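You operate a simulated robot arm through the tools that you are given. There is no shell and no other tool.

The job below is to be done with a simulated robot arm. You get a single attempt, and the scene is never put back.

## Task
Bring water to the sleeve and jacket ports, then shut off the collar and basin ports.
Fine: open the span and leg valves first, then close the stem and header valves; leave the others.

Only the result counts: the job must be done as asked and must still hold three seconds after the hand-in. Knocking over, shifting, dropping, spilling or breaking anything else fails it.

## Robot
A 7-joint arm with a two-finger parallel gripper, fixed in place. Base frame: the origin is on the floor under the middle of its stand, x ahead of it, y to its left, z up. Units: cm, degrees, N and s.
It reaches about 96.4 cm from its shoulder. Its first joint turns from -166.0 to 166.0 degrees. Payload 1.57 kg.
Tool frame: the origin (TCP) lies between the finger pads and is the grasp point; the fingertips stand 3 cm ahead of it; z points along the fingers, y is the line along which they close. Largest opening 11 cm; finger width 2.4, thickness 1.2; the body of the gripper, 4.8 by 11.2 cm, starts 7.8 cm behind the TCP.
Orientation is that of the tool frame in the base frame, as [roll, pitch, yaw] about the fixed x, y, z axes, in that order (R = Rz(yaw) Ry(pitch) Rx(roll)). With the fingers straight down and closing along the base's y, the tool's x points along the base's -x, its y along +y and its z along -z.

## Interface
- The arm moves only by the tool move_arm. Its argument "plan" is a list that holds one entry, the list of rows, each a list of 7 numbers: the opening, from 0 (shut) to 1 (fully open), then the shift along the base's x, y, z in cm, then the turn, a rotation vector about the base's x, y, z in degrees. In form: [[[grip, x, y, z, rx, ry, rz], ...]]. A call has 1 to 20 rows; each row shifts and turns the commanded pose from where the row before left it. Rows are played at 5 a second. More than 5 cm and 8.6 degrees between two rows, or a gripper value outside its range, and nothing of the call is played. A pose out of reach is approached as far as the arm can. The call stops where the force on the tool passes 40 N (or 10 N more than at its start, if that is more) or the arm is blocked; 0.2 s more then pass. The fingers move at their own pace (about 10.8 cm/s each) and stop on an object; they squeeze with about 25 N. The grip force told is the motor's: it shows also when the fingers shut on nothing. Time passes only in rows, and 0.2 s behind the last, so rows that do not move let the fingers close. It gives the time, the measured TCP pose, the force on the tool (base axes), the opening and the grip force at its end, in the units of the frame above (readings bear some noise), with the torque about the TCP (base axes, N m) and any sound that the robot's microphone picked up.
- Cameras (640 x 400 px; columns grow to the right, rows downward): "scene" is fixed at [3.11, -65.1, 155.93]; the picture's right is [0.32, -0.95, 0.00], its down [-0.69, -0.24, -0.68] and it looks along [0.64, 0.22, -0.73] (base axes); focal length 312 px, centre (320, 200). "wrist" rides on the gripper at [7, 1.6, -14.1] in the tool frame; the picture's right is [-0.23, 0.97, 0.00], its down [-0.86, -0.20, -0.48] and it looks along [-0.47, -0.11, 0.88] (tool axes); focal length 222 px, centre (320, 200).
- camera(camera): a new picture of that camera. The clock stands still meanwhile.
- lift_body(by): slides the trunk up (or, below 0, down) by that many cm; the arm rides with it, the base frame stays. It gives what a move gives, with no picture.
- pixel_to_xyz(camera, pixels): for up to 12 pixels [column, row] of the newest picture of that camera ("zoom" is the newest enlarged one), the place [x, y, z] in the base frame of the surface seen there, good to about 0.2 cm, but the place of the scene camera against the robot may be out by one fixed shift of up to 2.5 cm in any direction. The clock stands still meanwhile.
- enlarge(camera, box): a new picture of the part [left, top, right, bottom] of that camera's present view, enlarged. The clock stands still meanwhile.
- sign_off(): hands the job in; it is judged then, once.

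Leave the gripper open and the arm clear of the work at the hand-in unless told otherwise.

The tools are called after "Call:" by a JSON object that holds its "op" and its "data". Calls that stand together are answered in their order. move_arm: Moves the arm, as the interface text tells. Its arguments: {"type":"object","properties":{"plan":{"type":"array","items":{"type":"array","items":{"type":"array","items":{"type":"number"}}}}},"required":["plan"]} The other tools are called the same way: lift_body (by) moves the trunk up or down; camera (camera) takes a picture; pixel_to_xyz (camera, pixels) gives the place of the surface under pixels of a picture; enlarge (camera, box) takes an enlarged picture of a part of a camera's view; sign_off () hands the job in.

At the start:

```text
t: 0.0
ee_pos: [34.15, -42.36, 128.85]
tcp_rot: [180.0, 0.0, 180.0]
wrist_force: [0.2, 0.4, 0.4]
ft_torque: [0.0, 0.03, 0.0]
opening: 10.99
gripper_force: 0.1
trunk travel left (down, up): [-47.5, 13.5]
```

scene: 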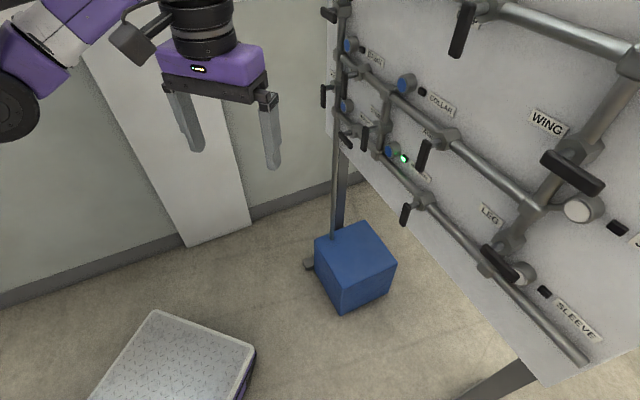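
wrist: 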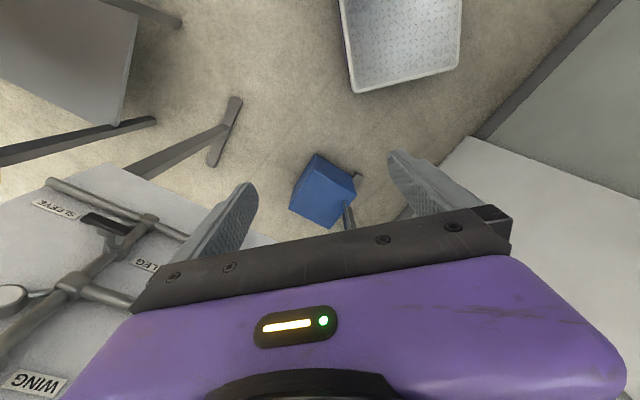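

I'll start by looking closely at the panel: the scene view shows a board with pipes, levers (black handles), labels (WING, LEG, SLEEVE, COLLAR...). I'll take enlarged pictures of the parts of the panel.

Call:
{"op": "enlarge", "data": {"camera": "scene", "box": [300, 0, 480, 220]}}

Call:
{"op": "enlarge", "data": {"camera": "scene", "box": [440, 0, 640, 200]}}

Call:
{"op": "enlarge", "data": {"camera": "scene", "box": [440, 180, 640, 380]}}

```text
1.82 times, centred on (390, 110) of scene
```

zoom: 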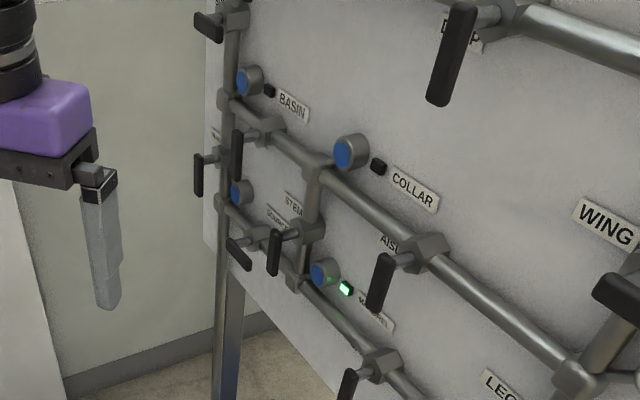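

```text
2.00 times, centred on (540, 100) of scene
```

zoom: 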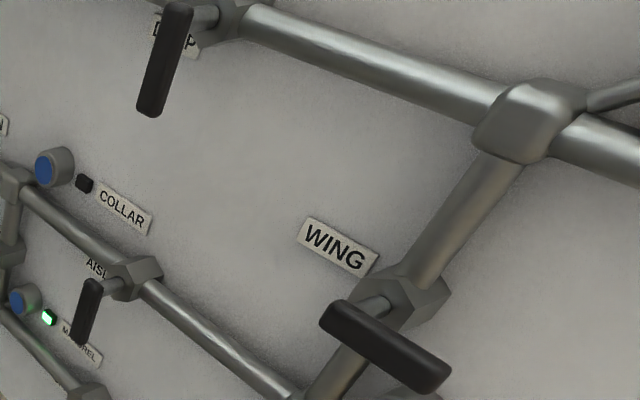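

```text
2.00 times, centred on (540, 280) of scene
```

zoom: 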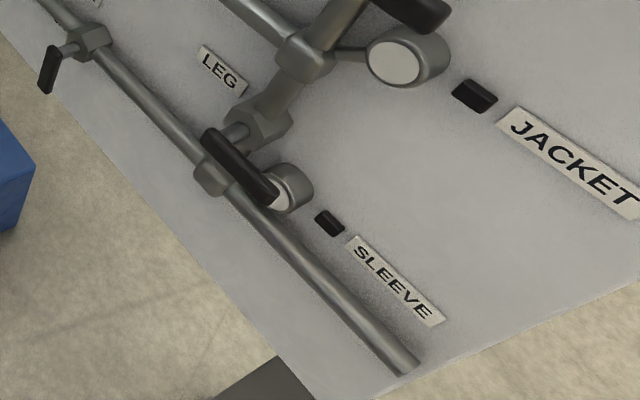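

The panel goes from far (left) to near (right). I'll get coordinates of several features in the scene picture: labels, valve hubs, handles.

Call:
{"op": "camera", "data": {"camera": "scene"}}

Call:
{"op": "pixel_to_xyz", "data": {"camera": "scene", "pixels": [[547, 124], [490, 214], [577, 321], [441, 105], [376, 62], [577, 150], [505, 240], [556, 50], [440, 140], [422, 160], [580, 175], [500, 262]]}}

Call:
{"op": "pixel_to_xyz", "data": {"camera": "scene", "pixels": [[463, 30], [485, 8], [620, 65], [425, 198], [406, 214], [365, 140], [385, 130], [325, 95], [343, 70], [346, 140], [330, 15], [578, 210]]}}

```text
taken
```

scene: 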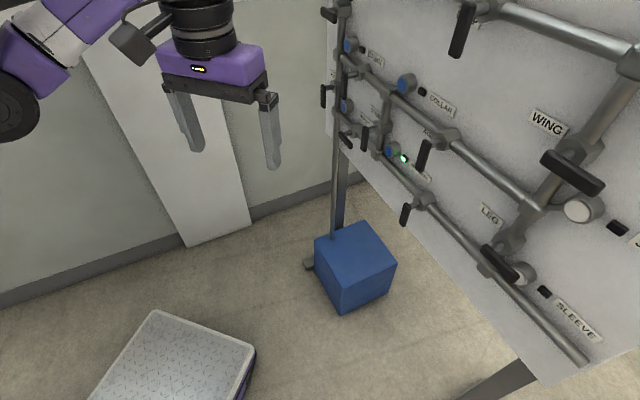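

```text
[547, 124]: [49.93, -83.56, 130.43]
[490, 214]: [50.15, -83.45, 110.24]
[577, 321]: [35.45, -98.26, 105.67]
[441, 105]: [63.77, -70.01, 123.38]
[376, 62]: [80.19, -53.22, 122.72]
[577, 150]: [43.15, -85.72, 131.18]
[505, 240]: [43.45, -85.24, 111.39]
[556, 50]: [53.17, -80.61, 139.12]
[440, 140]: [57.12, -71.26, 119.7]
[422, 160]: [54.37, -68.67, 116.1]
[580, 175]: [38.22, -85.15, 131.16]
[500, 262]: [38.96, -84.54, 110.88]
```

```text
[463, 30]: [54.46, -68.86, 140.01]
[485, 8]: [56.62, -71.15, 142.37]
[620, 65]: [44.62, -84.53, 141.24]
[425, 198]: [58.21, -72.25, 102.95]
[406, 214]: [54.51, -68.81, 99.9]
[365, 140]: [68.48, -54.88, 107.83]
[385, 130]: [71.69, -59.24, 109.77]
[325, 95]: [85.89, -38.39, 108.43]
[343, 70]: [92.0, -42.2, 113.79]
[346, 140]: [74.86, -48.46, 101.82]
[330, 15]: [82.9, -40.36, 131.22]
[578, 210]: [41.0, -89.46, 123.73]
```

The labels lie on one vertical plane turned 45° (x − y ≈ 133.6). I want to read the small far labels; enlarging the left part of the panel around (355,120).

Call:
{"op": "enlarge", "data": {"camera": "scene", "box": [318, 0, 398, 60]}}

Call:
{"op": "enlarge", "data": {"camera": "scene", "box": [318, 60, 398, 160]}}

Call:
{"op": "enlarge", "data": {"camera": "scene", "box": [370, 100, 470, 220]}}

```text
6.67 times, centred on (358, 30) of scene
```

zoom: 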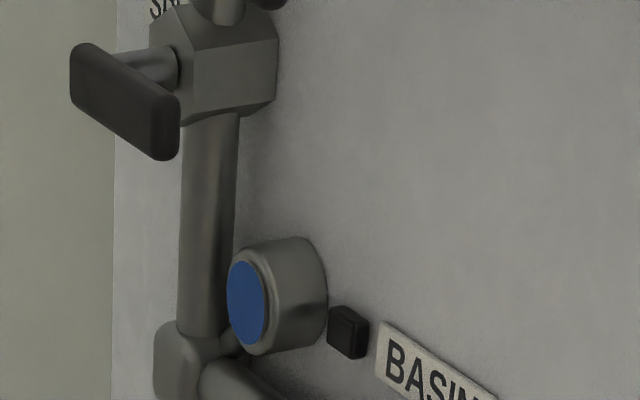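

```text
4.00 times, centred on (358, 110) of scene
```

zoom: 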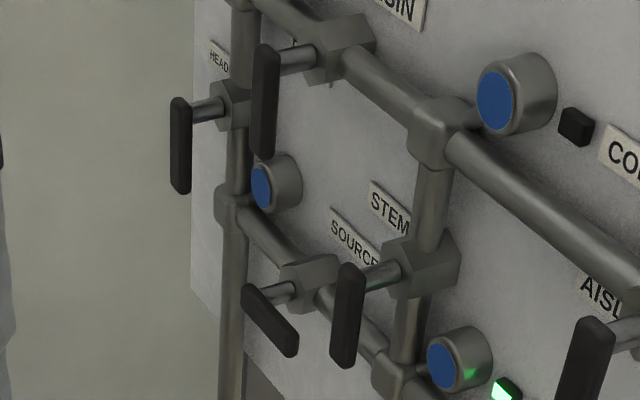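

```text
3.33 times, centred on (420, 160) of scene
```

zoom: 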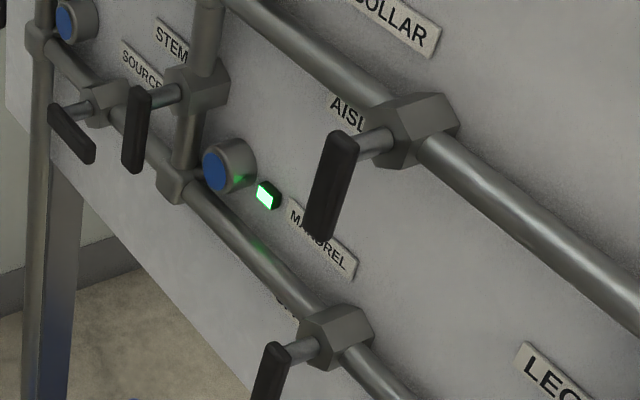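

Reading so far: STEM (388,120 px) and HEADER (far left vertical pipe) have handles along their pipes (open); LEG (500,262) and the lower valve at (406,214) have handles across their pipes (closed). I still have to read that lower valve's label (probably SPAN). I'll turn the gripper to face the panel (yaw −45°, then tilt up ~65°) in free space so the wrist camera can look at it.

Call:
{"op": "move_arm", "data": {"plan": [[[1, 0, 0, 0, 0, 0, -7.5], [1, 0, 0, 0, 0, 0, -7.5], [1, 0, 0, 0, 0, 0, -7.5], [1, 0, 0, 0, 0, 0, -7.5], [1, 0, 0, 0, 0, 0, -7.5], [1, 0, 0, 0, 0, 0, -7.5], [1, 0, 0, 0, -5.786, -5.786, 0], [1, 0, 0, 0, -5.786, -5.786, 0], [1, 0, 0, 0, -5.786, -5.786, 0], [1, 0, 0, 0, -5.786, -5.786, 0], [1, 0, 0, 0, -5.786, -5.786, 0], [1, 0, 0, 0, -5.786, -5.786, 0], [1, 0, 0, 0, -5.786, -5.786, 0], [1, 0, 0, 0, -5.786, -5.786, 0]]]}}

Call:
{"op": "camera", "data": {"camera": "wrist"}}

Call:
{"op": "camera", "data": {"camera": "scene"}}

```text
t: 3.0
ee_pos: [35.11, -43.65, 128.0]
tcp_rot: [-176.1, 62.6, 140.2]
wrist_force: [-0.3, 0.0, 0.2]
ft_torque: [-0.03, -0.01, -0.05]
opening: 11.0
gripper_force: 0.0
out of reach, approached as far as the arm can: row 14
trunk travel left (down, up): [-47.5, 13.5]
```

```text
taken
```

wrist: 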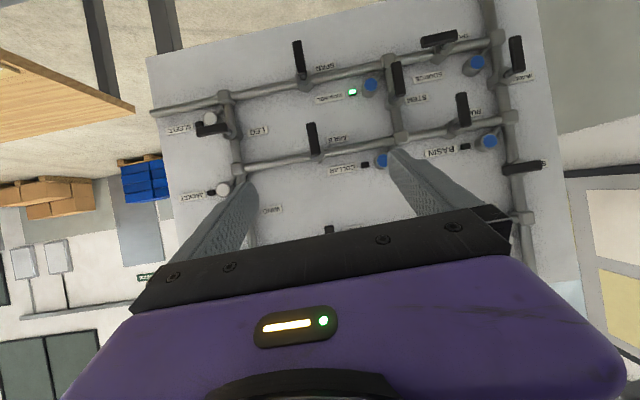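

```text
taken
```

scene: 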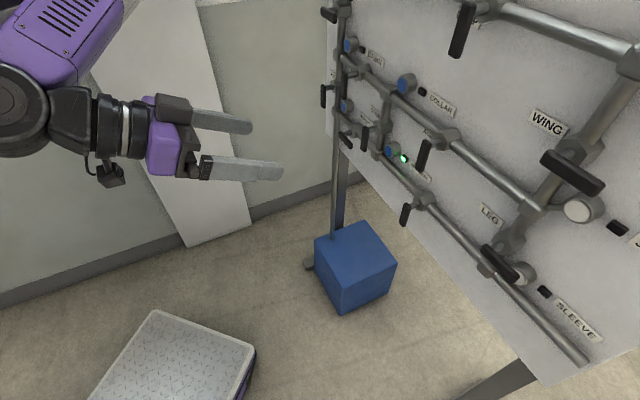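

The wrist camera now shows the whole lower panel, upside down. I'll enlarge the upper part of this picture to read the labels.

Call:
{"op": "enlarge", "data": {"camera": "wrist", "box": [280, 30, 420, 180]}}

Call:
{"op": "enlarge", "data": {"camera": "wrist", "box": [400, 20, 560, 190]}}

Call:
{"op": "enlarge", "data": {"camera": "wrist", "box": [150, 80, 290, 230]}}

Call:
{"op": "pixel_to_xyz", "data": {"camera": "wrist", "pixels": [[299, 60], [210, 128], [397, 78], [516, 54], [325, 67], [252, 129], [420, 97], [302, 77], [229, 130], [395, 112], [503, 70], [439, 40]]}}

```text
2.67 times, centred on (350, 105) of wrist
```

zoom: 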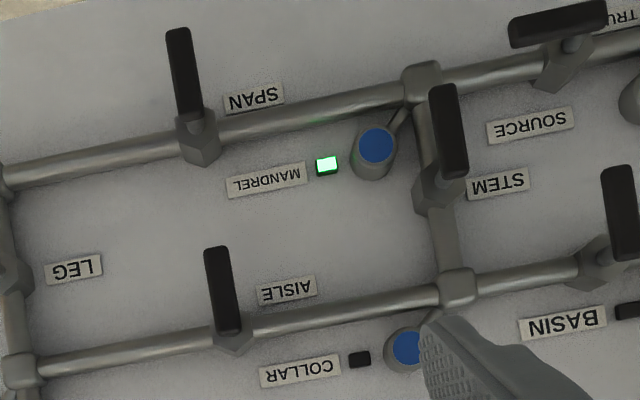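

```text
2.35 times, centred on (480, 105) of wrist
```

zoom: 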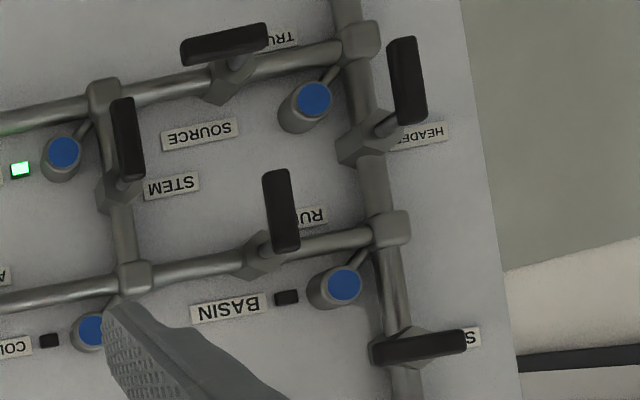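

```text
2.67 times, centred on (220, 155) of wrist
```

zoom: 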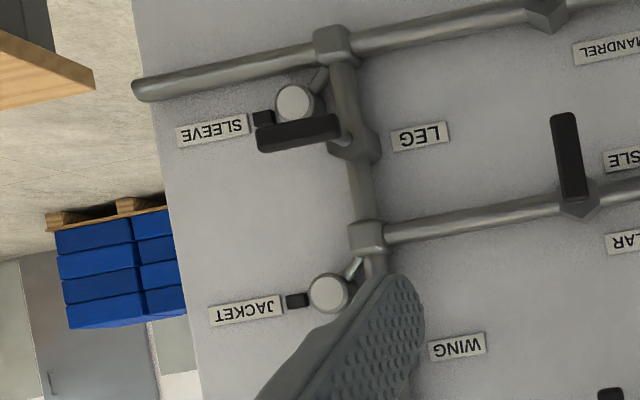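

```text
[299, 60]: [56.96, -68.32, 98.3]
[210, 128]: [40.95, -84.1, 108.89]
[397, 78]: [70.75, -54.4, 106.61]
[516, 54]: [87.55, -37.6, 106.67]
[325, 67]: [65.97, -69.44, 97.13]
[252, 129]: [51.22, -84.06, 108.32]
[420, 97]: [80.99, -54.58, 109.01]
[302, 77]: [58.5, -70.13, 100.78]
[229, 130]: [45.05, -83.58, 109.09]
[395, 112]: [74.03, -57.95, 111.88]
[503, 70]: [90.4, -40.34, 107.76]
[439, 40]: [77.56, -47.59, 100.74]
```

SPAN is confirmed as the lower middle valve, STEM, HEADER and LEG as expected. Handles SPAN, STEM, HEADER hang down, LEG points right. I want to know where the arm's shoulder is, so I query points on the arm in the scene picture.

Call:
{"op": "pixel_to_xyz", "data": {"camera": "scene", "pixels": [[10, 110], [60, 40], [100, 10], [75, 120], [160, 140], [240, 125], [30, 30], [2, 150]]}}

Call:
{"op": "pixel_to_xyz", "data": {"camera": "wrist", "pixels": [[297, 43], [303, 75], [200, 127], [224, 127], [395, 65], [400, 93], [513, 38], [519, 70], [299, 160], [240, 165], [400, 135], [510, 115]]}}

```text
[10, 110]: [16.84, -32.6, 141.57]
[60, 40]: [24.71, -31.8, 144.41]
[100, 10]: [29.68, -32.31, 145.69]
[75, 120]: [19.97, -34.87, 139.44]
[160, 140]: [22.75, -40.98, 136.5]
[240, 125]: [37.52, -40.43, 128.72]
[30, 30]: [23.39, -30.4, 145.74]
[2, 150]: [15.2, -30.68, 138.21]
```

```text
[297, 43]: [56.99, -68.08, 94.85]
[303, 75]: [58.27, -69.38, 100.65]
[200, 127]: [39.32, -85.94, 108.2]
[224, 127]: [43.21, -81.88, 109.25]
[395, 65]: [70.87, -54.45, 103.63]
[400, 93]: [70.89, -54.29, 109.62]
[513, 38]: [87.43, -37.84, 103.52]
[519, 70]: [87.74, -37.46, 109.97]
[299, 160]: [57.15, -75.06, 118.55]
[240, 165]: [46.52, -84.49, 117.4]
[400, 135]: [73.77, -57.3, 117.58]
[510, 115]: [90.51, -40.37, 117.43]
```

Handles are about 6.5–7 cm long, face at d≈88.5 cm (along the panel normal), with pivots at their upper/left ends. Next I move the gripper in front of SPAN, still ~13 cm from the handle, and bring the fingers level.

Call:
{"op": "move_arm", "data": {"plan": [[[1, 1.39, -1.776, -3.1, -2.17, -2.17, 0], [1, 1.39, -1.776, -3.1, -2.17, -2.17, 0], [1, 1.39, -1.776, -3.1, -2.17, -2.17, 0], [1, 1.39, -1.776, -3.1, -2.17, -2.17, 0], [1, 1.39, -1.776, -3.1, -2.17, -2.17, 0], [1, 1.39, -1.776, -3.1, -2.17, -2.17, 0], [1, 1.39, -1.776, -3.1, -2.17, -2.17, 0], [1, 1.39, -1.776, -3.1, -2.17, -2.17, 0]]]}}

Call:
{"op": "camera", "data": {"camera": "wrist"}}

Call:
{"op": "camera", "data": {"camera": "scene"}}

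```text
t: 4.8
ee_pos: [45.87, -57.33, 103.75]
tcp_rot: [-4.3, 89.8, -49.3]
wrist_force: [-1.1, 0.2, -0.4]
ft_torque: [0.04, 0.0, 0.09]
opening: 11.02
gripper_force: 0.1
trunk travel left (down, up): [-47.5, 13.5]
```

```text
taken
```

wrist: 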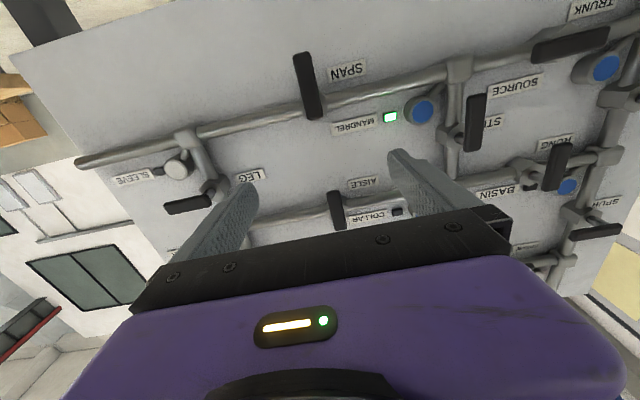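

```text
taken
```

scene: 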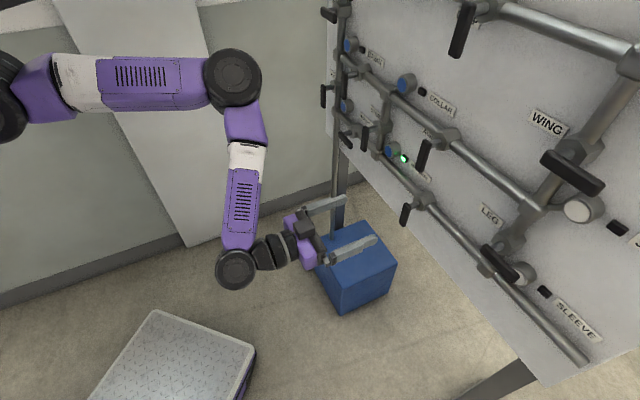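

The gripper is level and faces the panel squarely (tool z along the normal). SPAN's handle shows at (307,86) in the wrist picture. I'll enlarge and measure its ends, pivot and width.

Call:
{"op": "enlarge", "data": {"camera": "wrist", "box": [270, 40, 350, 130]}}

Call:
{"op": "pixel_to_xyz", "data": {"camera": "wrist", "pixels": [[301, 56], [307, 86], [312, 115], [298, 70], [308, 68], [303, 90], [313, 88], [318, 112], [345, 72], [280, 110], [350, 95], [360, 30]]}}

```text
4.44 times, centred on (310, 85) of wrist
```

zoom: 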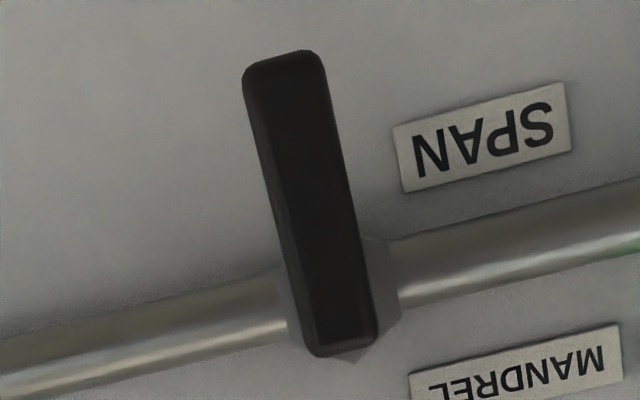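

```text
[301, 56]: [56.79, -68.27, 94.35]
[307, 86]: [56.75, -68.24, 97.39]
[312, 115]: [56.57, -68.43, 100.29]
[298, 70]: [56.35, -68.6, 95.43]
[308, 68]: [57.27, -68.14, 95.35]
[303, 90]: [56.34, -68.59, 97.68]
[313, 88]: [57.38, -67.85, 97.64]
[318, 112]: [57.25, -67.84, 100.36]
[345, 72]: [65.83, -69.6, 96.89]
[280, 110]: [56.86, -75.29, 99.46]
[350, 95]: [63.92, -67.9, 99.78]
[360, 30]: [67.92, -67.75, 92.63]
```

SPAN handle: face at d=88.4, centre u=−8.1 (u along the panel, +left), z from 94.0 to 100.7, pivot near z≈99.8. It should swing from hanging down to pointing right (as TRUNK, open, does). I move to z=95.6 and d=80 with a narrower opening, then look again.

Call:
{"op": "move_arm", "data": {"plan": [[[0.45, 1.65, -1.65, -2.72, 0, 0, 0], [0.45, 1.65, -1.65, -2.72, 0, 0, 0], [0.45, 1.65, -1.65, -2.72, 0, 0, 0], [0.45, 0, 0, 0, 0, 0, 0]]]}}

Call:
{"op": "camera", "data": {"camera": "wrist"}}

```text
t: 5.8
ee_pos: [50.95, -62.1, 95.52]
tcp_rot: [17.2, 89.9, -27.7]
wrist_force: [-0.3, -0.3, 0.1]
ft_torque: [-0.02, -0.02, -0.02]
opening: 4.96
gripper_force: 0.1
trunk travel left (down, up): [-47.5, 13.5]
```

```text
taken
```

wrist: 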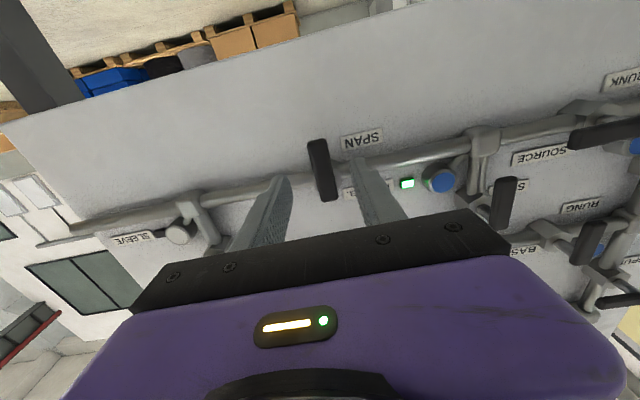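

Both fingertips straddle the handle direction. I measure the handle again from this closer picture, and the MANDREL port depth.

Call:
{"op": "enlarge", "data": {"camera": "wrist", "box": [280, 125, 380, 215]}}

Call:
{"op": "pixel_to_xyz", "data": {"camera": "wrist", "pixels": [[318, 142], [321, 170], [326, 197], [313, 170], [327, 170], [441, 180], [235, 192], [390, 165], [180, 236], [507, 185], [502, 215], [505, 200]]}}

```text
4.44 times, centred on (330, 170) of wrist
```

zoom: 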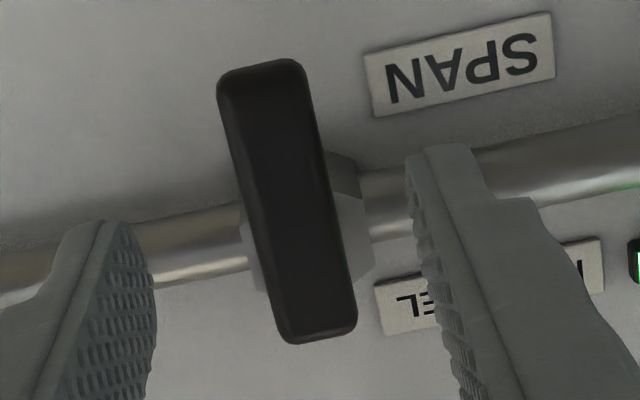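

```text
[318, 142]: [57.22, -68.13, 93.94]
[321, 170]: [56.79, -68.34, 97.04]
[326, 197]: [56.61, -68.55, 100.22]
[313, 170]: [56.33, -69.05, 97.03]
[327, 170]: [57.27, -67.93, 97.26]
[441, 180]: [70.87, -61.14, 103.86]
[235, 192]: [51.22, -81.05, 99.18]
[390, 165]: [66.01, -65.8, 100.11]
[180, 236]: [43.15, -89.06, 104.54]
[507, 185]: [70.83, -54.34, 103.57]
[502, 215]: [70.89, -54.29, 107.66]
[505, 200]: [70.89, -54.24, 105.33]
```

Handle centre u=−8.17, TCP u=−7.88. I advance 8 cm along the normal with a 0.25 cm sideways correction so the fingers straddle the lower end of the SPAN handle (still open).

Call:
{"op": "move_arm", "data": {"plan": [[[0.45, 1.38, -1.47, 0.03, 0, 0, 0], [0.45, 1.38, -1.47, 0.03, 0, 0, 0], [0.45, 1.38, -1.47, 0.03, 0, 0, 0], [0.45, 1.38, -1.47, 0.03, 0, 0, 0], [0.45, 0, 0, 0, 0, 0, 0]]]}}

Call:
{"op": "camera", "data": {"camera": "wrist"}}

Call:
{"op": "enlarge", "data": {"camera": "scene", "box": [340, 140, 500, 260]}}

```text
t: 7.0
ee_pos: [56.48, -67.98, 95.66]
tcp_rot: [4.7, 90.0, -40.4]
wrist_force: [1.2, -0.8, -0.3]
ft_torque: [-0.02, 0.01, -0.04]
opening: 4.93
gripper_force: 0.1
trunk travel left (down, up): [-47.5, 13.5]
```

```text
taken
```

wrist: 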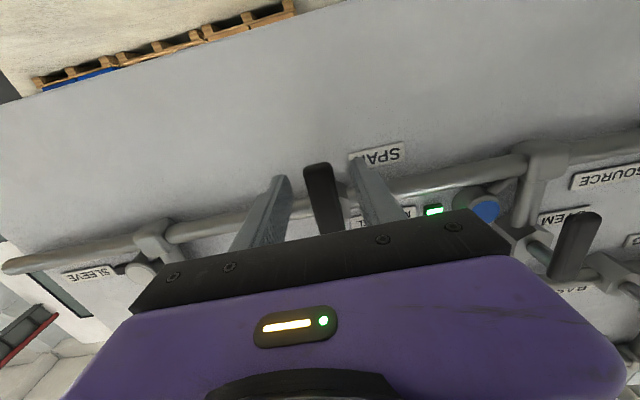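

```text
3.33 times, centred on (420, 200) of scene
```

zoom: 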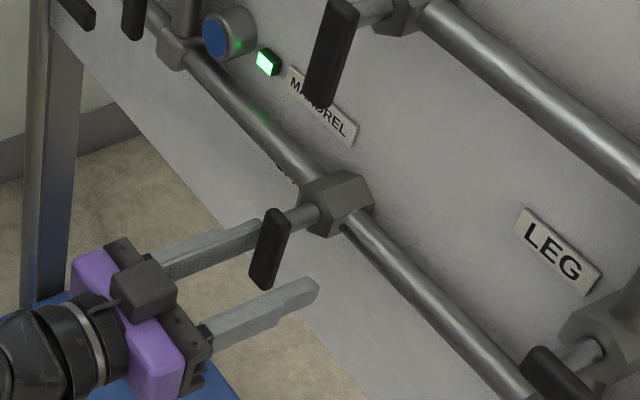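

The scene shows the fingers left and right of the SPAN handle's lower end, TCP at d=88.0, u=−8.13, z=95.66. Closing on it, without motion.

Call:
{"op": "move_arm", "data": {"plan": [[[0, 0, 0, 0, 0, 0, 0], [0, 0, 0, 0, 0, 0, 0], [0, 0, 0, 0, 0, 0, 0]]]}}

```text
t: 7.8
ee_pos: [56.55, -68.03, 95.68]
tcp_rot: [-35.4, 89.9, -80.3]
wrist_force: [3.3, 8.6, -0.2]
ft_torque: [-0.39, 0.21, -0.13]
opening: 2.19
gripper_force: 34.8
trunk travel left (down, up): [-47.5, 13.5]
```

The fingers hold the handle (opening 2.19 cm). Now I turn about the pivot in small steps — first 22.5° of the arc from down toward right — and read the forces.

Call:
{"op": "move_arm", "data": {"plan": [[[0, -0.378, -0.378, 0.035, -5.303, 5.303, 0], [0, -0.372, -0.372, 0.105, -5.303, 5.303, 0], [0, -0.359, -0.359, 0.172, -5.303, 5.303, 0]]]}}

Call:
{"op": "camera", "data": {"camera": "wrist"}}

Call:
{"op": "enlarge", "data": {"camera": "scene", "box": [340, 140, 500, 260]}}

```text
t: 8.6
ee_pos: [55.49, -69.1, 96.07]
tcp_rot: [-90.0, 67.2, -134.8]
wrist_force: [7.3, 14.4, -2.2]
ft_torque: [-0.16, 0.75, -0.18]
opening: 2.15
gripper_force: 34.4
trunk travel left (down, up): [-47.5, 13.5]
```

```text
taken
```

wrist: 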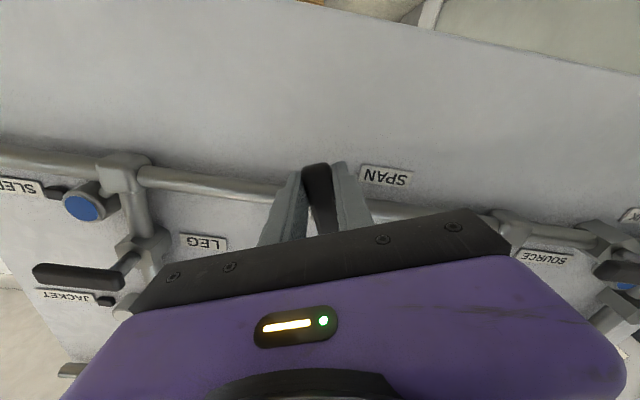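

```text
3.33 times, centred on (420, 200) of scene
```

zoom: 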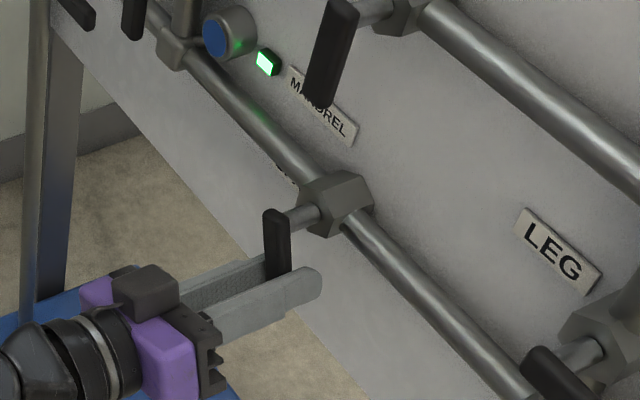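

The handle turns well; the SLEEVE disk at (84,208) has already gone blue. Forces are moderate (~15 N against the turn). Continuing the arc to 67.5°.

Call:
{"op": "move_arm", "data": {"plan": [[[0, -0.34, -0.34, 0.237, -5.303, 5.303, 0], [0, -0.315, -0.315, 0.298, -5.303, 5.303, 0], [0, -0.285, -0.285, 0.354, -5.303, 5.303, 0], [0, -0.25, -0.25, 0.403, -5.303, 5.303, 0], [0, -0.211, -0.211, 0.446, -5.303, 5.303, 0], [0, -0.168, -0.168, 0.481, -5.303, 5.303, 0]]]}}

Call:
{"op": "camera", "data": {"camera": "wrist"}}

```text
t: 10.0
ee_pos: [53.84, -70.89, 98.35]
tcp_rot: [-89.8, 22.5, -134.9]
wrist_force: [2.7, 16.3, 3.4]
ft_torque: [-0.12, -0.02, 0.62]
opening: 2.2
gripper_force: 35.0
trunk travel left (down, up): [-47.5, 13.5]
```

```text
taken
```

wrist: 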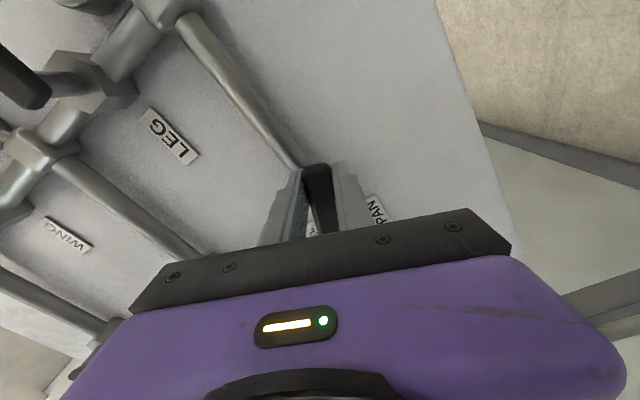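

At about 67.5°, tracking well. Last 22.5° of the SPAN arc.

Call:
{"op": "move_arm", "data": {"plan": [[[0, -0.122, -0.122, 0.508, -5.303, 5.303, 0], [0, -0.074, -0.074, 0.526, -5.303, 5.303, 0], [0, -0.025, -0.025, 0.535, -5.303, 5.303, 0], [0, 0, 0, 0, 0, 0, 0]]]}}

Call:
{"op": "camera", "data": {"camera": "wrist"}}

Call:
{"op": "enlarge", "data": {"camera": "scene", "box": [380, 140, 640, 340]}}

```text
t: 11.0
ee_pos: [53.71, -71.02, 100.0]
tcp_rot: [-89.8, -0.1, -135.1]
wrist_force: [-4.2, 19.2, 12.5]
ft_torque: [0.27, -0.47, 0.29]
opening: 2.2
gripper_force: 34.2
trunk travel left (down, up): [-47.5, 13.5]
```

```text
taken
```

wrist: 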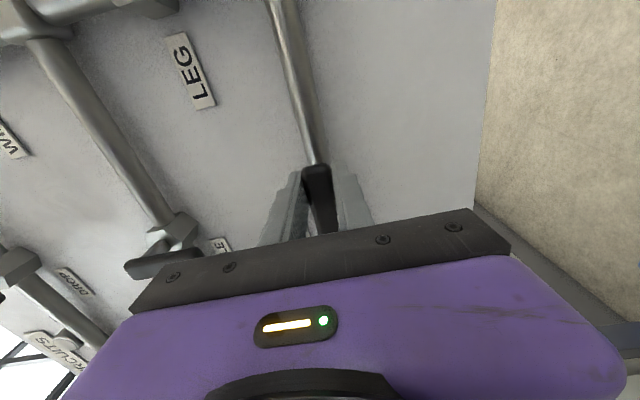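

```text
2.00 times, centred on (510, 240) of scene
```

zoom: 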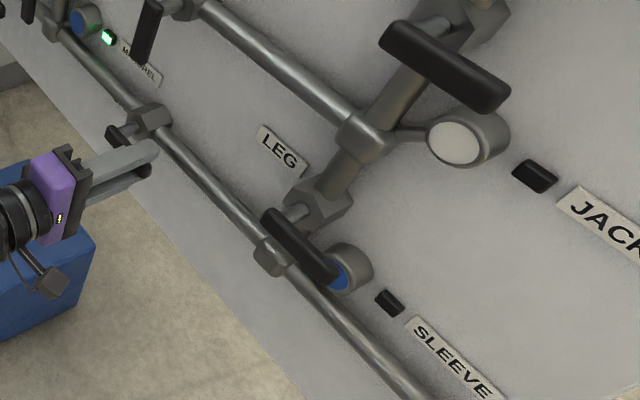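

SPAN's handle now lies along the pipe, pointing right; SLEEVE is blue. I release (open to ~4.5 cm), and back straight out along the normal.

Call:
{"op": "move_arm", "data": {"plan": [[[0.4, 0, 0, 0, 0, 0, 0], [0.4, 0, 0, 0, 0, 0, 0], [0.4, -1.4, 1.4, 0, 0, 0, 0], [0.4, -2.0, 2.0, 0, 0, 0, 0], [0.4, -2.5, 2.5, 0, 0, 0, 0]]]}}

Call:
{"op": "camera", "data": {"camera": "wrist"}}

Call:
{"op": "enlarge", "data": {"camera": "scene", "box": [360, 120, 520, 240]}}

```text
t: 12.2
ee_pos: [47.65, -65.1, 99.89]
tcp_rot: [-90.1, 0.0, -135.1]
wrist_force: [0.7, 0.4, 0.4]
ft_torque: [-0.01, 0.01, 0.01]
opening: 4.41
gripper_force: 0.1
trunk travel left (down, up): [-47.5, 13.5]
```

```text
taken
```

wrist: 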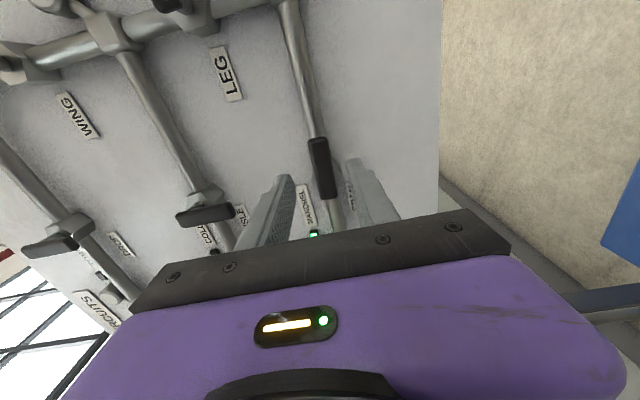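

```text
3.33 times, centred on (440, 180) of scene
```

zoom: 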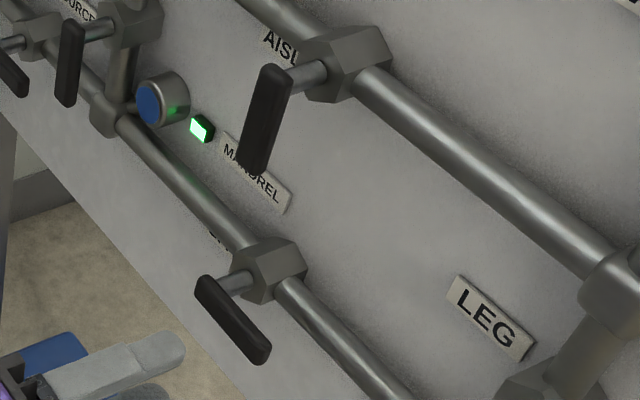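

Released cleanly; SPAN lies along the pipe. I measure its end points to verify the angle.

Call:
{"op": "pixel_to_xyz", "data": {"camera": "wrist", "pixels": [[316, 143], [321, 167], [327, 193], [300, 70], [293, 20], [215, 210], [225, 73], [186, 6]]}}

```text
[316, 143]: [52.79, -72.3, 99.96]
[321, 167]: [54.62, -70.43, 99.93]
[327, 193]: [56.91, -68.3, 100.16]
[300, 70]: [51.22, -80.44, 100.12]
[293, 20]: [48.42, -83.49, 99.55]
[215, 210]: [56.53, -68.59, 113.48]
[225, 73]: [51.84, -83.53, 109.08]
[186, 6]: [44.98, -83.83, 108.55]
```

SPAN is level (z 99.96–100.16): fully along the pipe. Now LEG: handle at z≈109, u from about −26.5 to −33, pointing right. With the present roll (closing axis vertical) I move in front of it at d≈78.

Call:
{"op": "move_arm", "data": {"plan": [[[0.45, -2.417, -2.017, 1.517, 0, 0, 0], [0.45, -2.417, -2.017, 1.517, 0, 0, 0], [0.45, -2.417, -2.017, 1.517, 0, 0, 0], [0.45, -2.417, -2.017, 1.517, 0, 0, 0], [0.45, -2.417, -2.017, 1.517, 0, 0, 0], [0.45, -2.417, -2.017, 1.517, 0, 0, 0], [0.45, 0, 0, 0, 0, 0, 0]]]}}

Call:
{"op": "camera", "data": {"camera": "wrist"}}

Call:
{"op": "camera", "data": {"camera": "scene"}}

```text
t: 13.8
ee_pos: [33.19, -77.12, 108.8]
tcp_rot: [-90.0, 0.0, -134.9]
wrist_force: [0.4, 0.0, -0.3]
ft_torque: [-0.01, -0.04, -0.01]
opening: 4.96
gripper_force: 0.0
trunk travel left (down, up): [-47.5, 13.5]
```

```text
taken
```

wrist: 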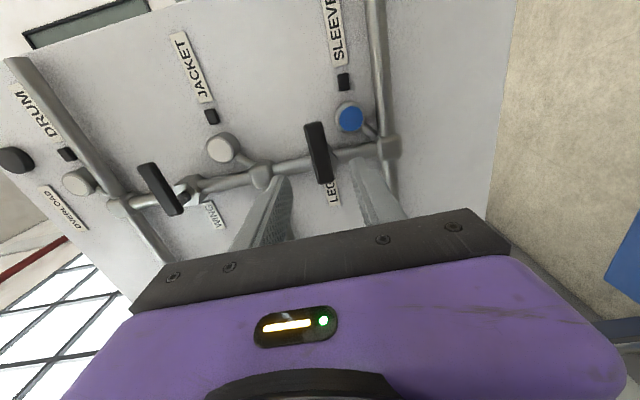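

```text
taken
```

scene: 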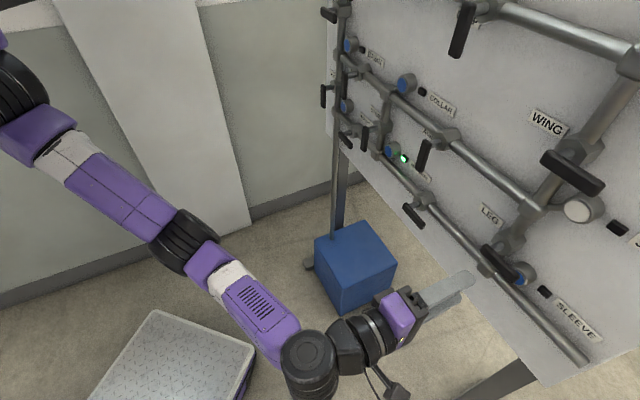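

LEG's handle is at (318,153) in the wrist picture between the finger lines. Enlarging and measuring.

Call:
{"op": "enlarge", "data": {"camera": "wrist", "box": [270, 105, 390, 205]}}

Call:
{"op": "pixel_to_xyz", "data": {"camera": "wrist", "pixels": [[314, 127], [318, 153], [324, 180], [312, 155], [325, 152], [349, 116], [220, 149], [285, 168], [358, 152], [160, 190], [377, 80], [343, 82]]}}

```text
4.00 times, centred on (330, 155) of wrist
```

zoom: 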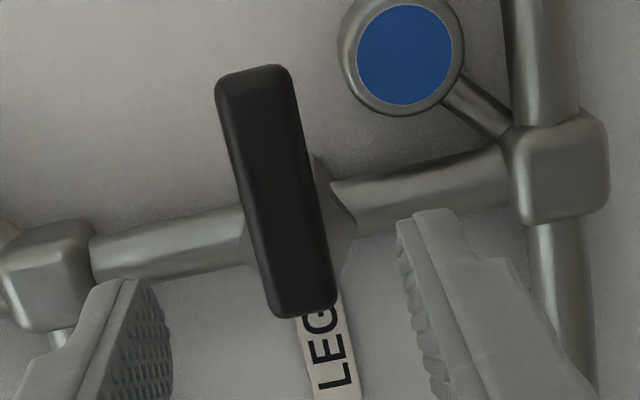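

```text
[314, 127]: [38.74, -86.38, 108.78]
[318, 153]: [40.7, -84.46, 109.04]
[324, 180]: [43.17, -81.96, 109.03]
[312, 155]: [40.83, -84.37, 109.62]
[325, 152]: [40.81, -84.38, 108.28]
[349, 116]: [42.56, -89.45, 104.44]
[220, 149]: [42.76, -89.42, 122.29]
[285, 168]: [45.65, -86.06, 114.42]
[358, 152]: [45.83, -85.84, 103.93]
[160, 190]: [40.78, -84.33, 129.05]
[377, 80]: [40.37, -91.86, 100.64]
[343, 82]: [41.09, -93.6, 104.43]
```

LEG: centre z=108.95, face d=88.5, pivot about u≈−27.8. I advance to u=−31.9, d=88.1, z≈108.95 with fingers above and below the handle.

Call:
{"op": "move_arm", "data": {"plan": [[[0.45, 1.637, -1.934, 0.035, 0, 0, 0], [0.45, 1.637, -1.934, 0.035, 0, 0, 0], [0.45, 1.637, -1.934, 0.035, 0, 0, 0], [0.45, 1.637, -1.934, 0.035, 0, 0, 0], [0.45, 0, 0, 0, 0, 0, 0]]]}}

Call:
{"op": "camera", "data": {"camera": "wrist"}}

Call:
{"op": "enlarge", "data": {"camera": "scene", "box": [420, 200, 580, 320]}}

```text
t: 15.0
ee_pos: [40.67, -83.12, 110.2]
tcp_rot: [-90.1, 0.1, -135.0]
wrist_force: [1.3, 0.2, -1.3]
ft_torque: [0.02, 0.03, 0.03]
opening: 4.93
gripper_force: 0.2
out of reach, approached as far as the arm can: row 4
trunk travel left (down, up): [-47.5, 13.5]
```

```text
taken
```

wrist: 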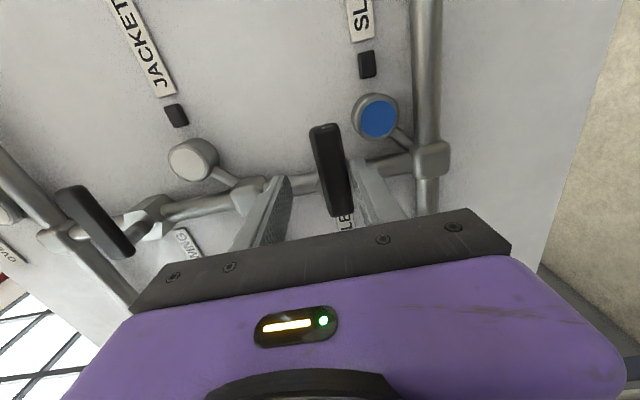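

```text
3.33 times, centred on (500, 260) of scene
```

zoom: 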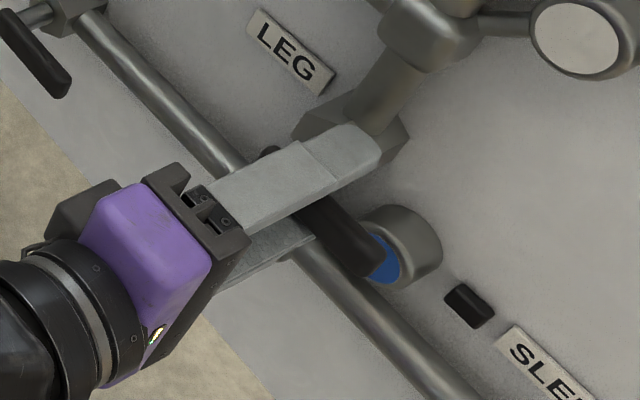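

The arm ran out of reach just short (stopped at d=87.5, z=110.2), which means the shoulder is too high. I'll back off along the normal to d≈75 and then lower the trunk. I also check what stands below (blue box, tray).

Call:
{"op": "move_arm", "data": {"plan": [[[0.45, -2.1, 2.1, 0, 0, 0, 0], [0.45, -2.1, 2.1, 0, 0, 0, 0], [0.45, -2.1, 2.1, 0, 0, 0, 0], [0.45, -2.1, 2.1, 0, 0, 0, 0], [0.45, -1.4, 1.4, 0, 0, 0, 0]]]}}

Call:
{"op": "camera", "data": {"camera": "scene"}}

Call:
{"op": "pixel_to_xyz", "data": {"camera": "scene", "pixels": [[355, 245], [175, 350], [310, 360], [185, 240], [120, 190], [20, 95], [270, 310], [340, 290]]}}

```text
t: 16.2
ee_pos: [30.89, -72.95, 110.24]
tcp_rot: [-90.0, 0.0, -134.9]
wrist_force: [0.3, -0.3, 0.8]
ft_torque: [-0.02, 0.02, 0.0]
opening: 4.94
gripper_force: 0.0
trunk travel left (down, up): [-47.5, 13.5]
```

```text
taken
```

scene: 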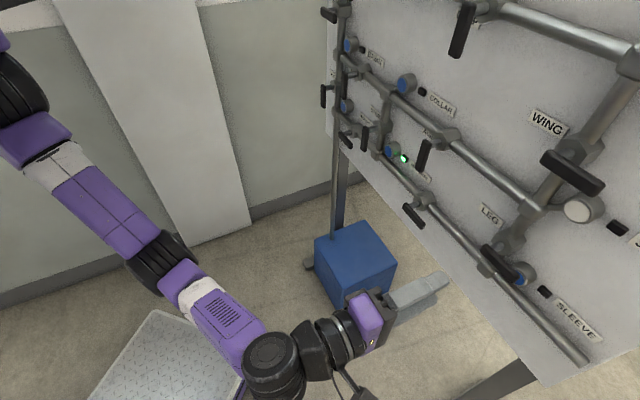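

```text
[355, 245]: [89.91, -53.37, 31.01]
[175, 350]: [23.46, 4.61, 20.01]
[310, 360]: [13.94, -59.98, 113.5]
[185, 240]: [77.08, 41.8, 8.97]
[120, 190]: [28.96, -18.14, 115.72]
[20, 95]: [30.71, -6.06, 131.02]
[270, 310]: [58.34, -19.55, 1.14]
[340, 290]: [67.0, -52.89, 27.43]
```

Nothing near below: box top at z≈31, tray at z≈20, while the arm stays above 80. Lowering the trunk 27 cm.

Call:
{"op": "lift_body", "data": {"by": -27}}

```text
t: 18.9
ee_pos: [30.97, -73.12, 83.19]
tcp_rot: [-90.0, -0.1, -135.0]
wrist_force: [0.2, 0.1, -0.6]
ft_torque: [-0.02, 0.0, 0.0]
opening: 4.97
gripper_force: 0.0
trunk travel left (down, up): [-20.5, 40.5]
```

Trunk is down. I raise the gripper back up to z≈109 in front of LEG (d≈76, u≈−31.9).

Call:
{"op": "move_arm", "data": {"plan": [[[0.45, 0.03, -0.454, 3.68, 0, 0, 0], [0.45, 0.03, -0.454, 3.68, 0, 0, 0], [0.45, 0.03, -0.454, 3.68, 0, 0, 0], [0.45, 0.03, -0.454, 3.68, 0, 0, 0], [0.45, 0.03, -0.454, 3.68, 0, 0, 0], [0.45, 0.03, -0.454, 3.68, 0, 0, 0], [0.45, 0.03, -0.454, 3.68, 0, 0, 0], [0.45, 0, 0, 0, 0, 0, 0]]]}}

Call:
{"op": "camera", "data": {"camera": "scene"}}

Call:
{"op": "camera", "data": {"camera": "wrist"}}

```text
t: 20.8
ee_pos: [31.22, -76.11, 109.04]
tcp_rot: [-90.0, 0.1, -135.0]
wrist_force: [-0.3, 0.0, 0.4]
ft_torque: [-0.02, 0.0, -0.01]
opening: 4.96
gripper_force: 0.0
trunk travel left (down, up): [-20.5, 40.5]
```

```text
taken
```

scene: 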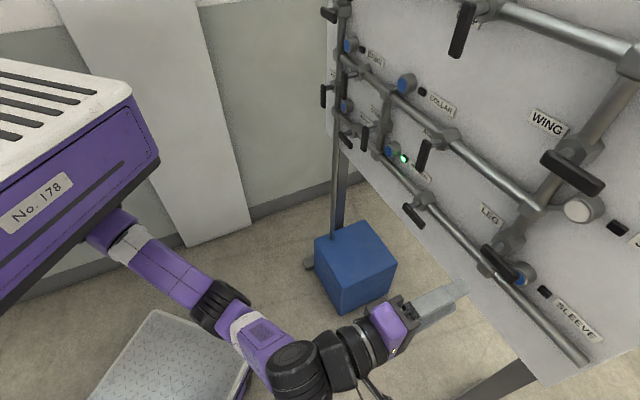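

```text
taken
```

wrist: 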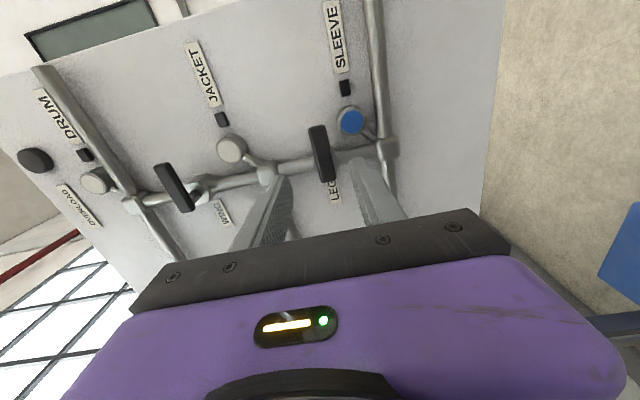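

Now in front of LEG (u=−31.7, d=75.9, z=109.04). Advancing 12.2 cm along the normal.

Call:
{"op": "move_arm", "data": {"plan": [[[0.45, 1.704, -1.746, -0.01, 0, 0, 0], [0.45, 1.704, -1.746, -0.01, 0, 0, 0], [0.45, 1.704, -1.746, -0.01, 0, 0, 0], [0.45, 1.704, -1.746, -0.01, 0, 0, 0], [0.45, 1.704, -1.746, -0.01, 0, 0, 0], [0.45, 0, 0, 0, 0, 0, 0]]]}}

Call:
{"op": "camera", "data": {"camera": "wrist"}}

Call:
{"op": "enlarge", "data": {"camera": "scene", "box": [420, 200, 580, 320]}}

```text
t: 22.1
ee_pos: [39.56, -84.94, 109.0]
tcp_rot: [-89.9, 0.1, -134.9]
wrist_force: [-0.5, 0.8, 0.5]
ft_torque: [0.0, 0.0, -0.01]
opening: 4.94
gripper_force: 0.2
trunk travel left (down, up): [-20.5, 40.5]
```

```text
taken
```

wrist: 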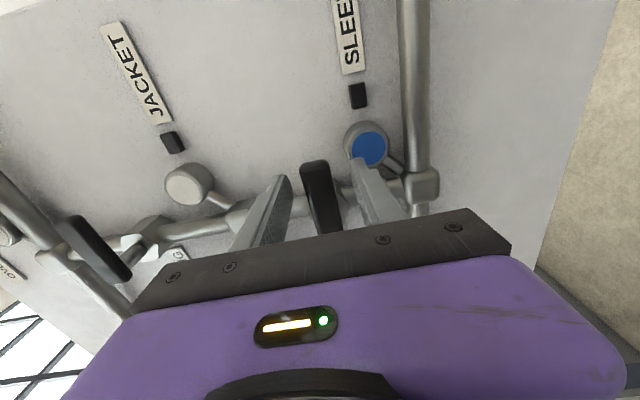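

```text
3.33 times, centred on (500, 260) of scene
```

zoom: 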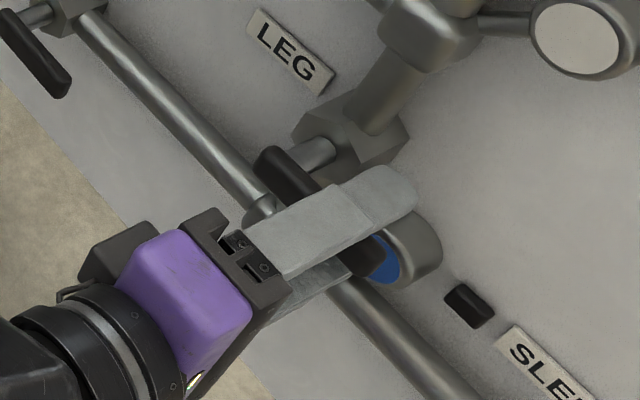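

Reached without trouble: u=−32.09, d=88.03, z=109.0; scene shows fingers above and below the LEG handle. Closing.

Call:
{"op": "move_arm", "data": {"plan": [[[0, 0, 0, 0, 0, 0, 0], [0, 0, 0, 0, 0, 0, 0], [0, 0, 0, 0, 0, 0, 0]]]}}

```text
t: 22.9
ee_pos: [39.63, -85.05, 109.01]
tcp_rot: [-90.1, 0.0, -134.9]
wrist_force: [2.1, -3.9, 2.0]
ft_torque: [0.05, -0.04, -0.28]
opening: 2.2
gripper_force: 35.0
trunk travel left (down, up): [-20.5, 40.5]
```

LEG handle is gripped (2.2 cm). First 22.5° of turning it from right toward down (same direction in which the vertical-pipe valves stand open).

Call:
{"op": "move_arm", "data": {"plan": [[[0, 0.026, 0.026, -0.561, 5.303, -5.303, 0], [0, 0.078, 0.078, -0.552, 5.303, -5.303, 0], [0, 0.128, 0.128, -0.533, 5.303, -5.303, 0]]]}}

Call:
{"op": "camera", "data": {"camera": "wrist"}}

```text
t: 23.8
ee_pos: [39.79, -84.83, 107.48]
tcp_rot: [-89.8, 22.6, -134.9]
wrist_force: [7.8, -12.5, 11.2]
ft_torque: [0.58, -0.16, -0.34]
opening: 2.18
gripper_force: 34.7
trunk travel left (down, up): [-20.5, 40.5]
```

```text
taken
```

wrist: 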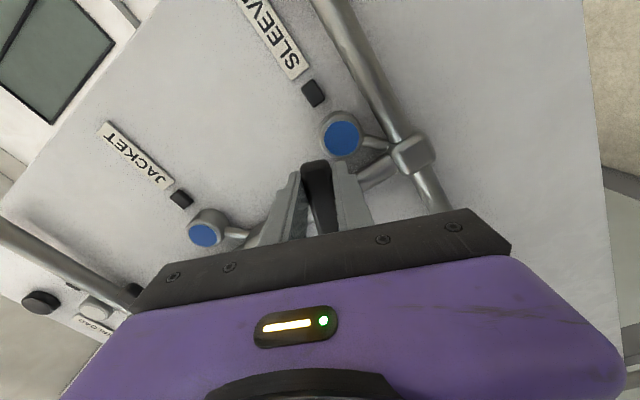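

JACKET's disk at (205,235) is now blue. Forces OK (~18 N). Continuing the arc.

Call:
{"op": "move_arm", "data": {"plan": [[[0, 0.176, 0.176, -0.504, 5.303, -5.303, 0], [0, 0.221, 0.221, -0.468, 5.303, -5.303, 0], [0, 0.262, 0.262, -0.423, 5.303, -5.303, 0], [0, 0.299, 0.299, -0.371, 5.303, -5.303, 0], [0, 0.331, 0.331, -0.312, 5.303, -5.303, 0], [0, 0.356, 0.356, -0.249, 5.303, -5.303, 0]]]}}

Call:
{"op": "camera", "data": {"camera": "wrist"}}

```text
t: 25.1
ee_pos: [41.32, -83.15, 105.09]
tcp_rot: [-89.5, 67.6, -134.6]
wrist_force: [1.1, -15.5, 22.3]
ft_torque: [0.76, -0.33, 0.18]
opening: 2.16
gripper_force: 34.6
trunk travel left (down, up): [-20.5, 40.5]
```

```text
taken
```

wrist: 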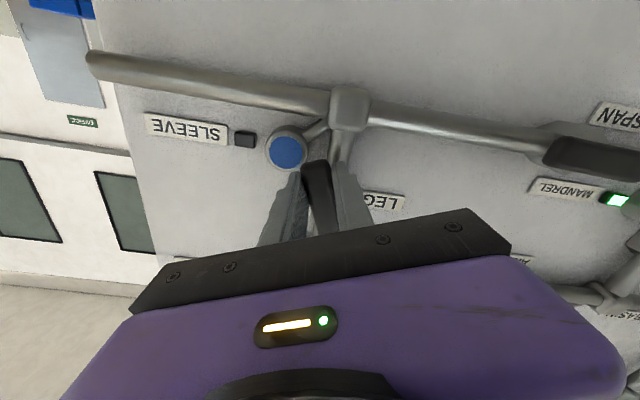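

Force has grown to ~27 N, mostly pulling inward along the handle (my radius is a bit long). I finish the last 22.5° with a slightly shorter radius.

Call:
{"op": "move_arm", "data": {"plan": [[[0, 0.37, 0.37, -0.03, 5.303, -5.303, 0], [0, 0.38, 0.38, 0.0, 5.303, -5.303, 0], [0, 0.385, 0.385, 0.0, 5.303, -5.303, 0], [0, 0, 0, 0, 0, 0, 0]]]}}

Call:
{"op": "camera", "data": {"camera": "wrist"}}

Call:
{"op": "enlarge", "data": {"camera": "scene", "box": [420, 180, 640, 340]}}

```text
t: 26.1
ee_pos: [42.55, -81.98, 104.83]
tcp_rot: [108.0, 89.9, 62.7]
wrist_force: [-14.5, -5.6, 5.8]
ft_torque: [0.17, -0.41, 0.06]
opening: 2.18
gripper_force: 35.0
trunk travel left (down, up): [-20.5, 40.5]
```

```text
taken
```

wrist: 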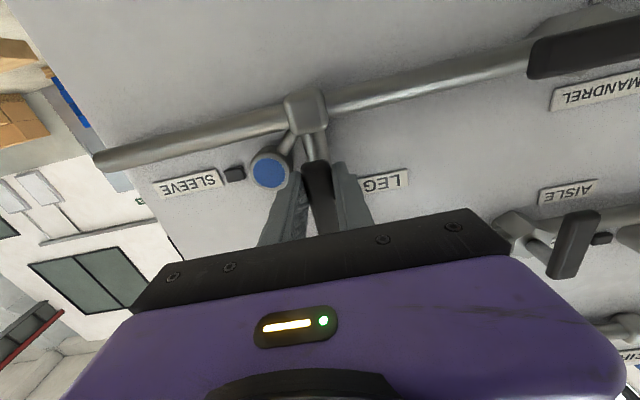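

```text
2.50 times, centred on (530, 260) of scene
```

zoom: 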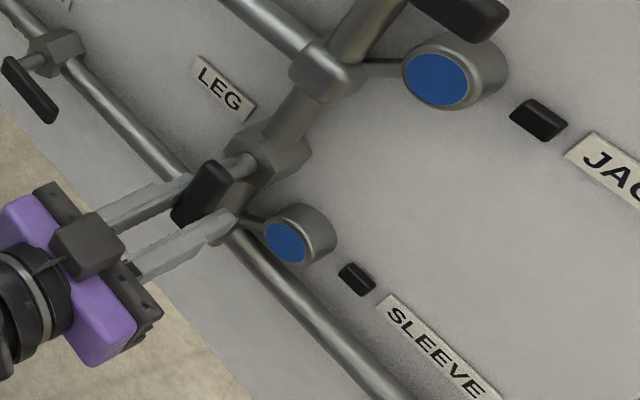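

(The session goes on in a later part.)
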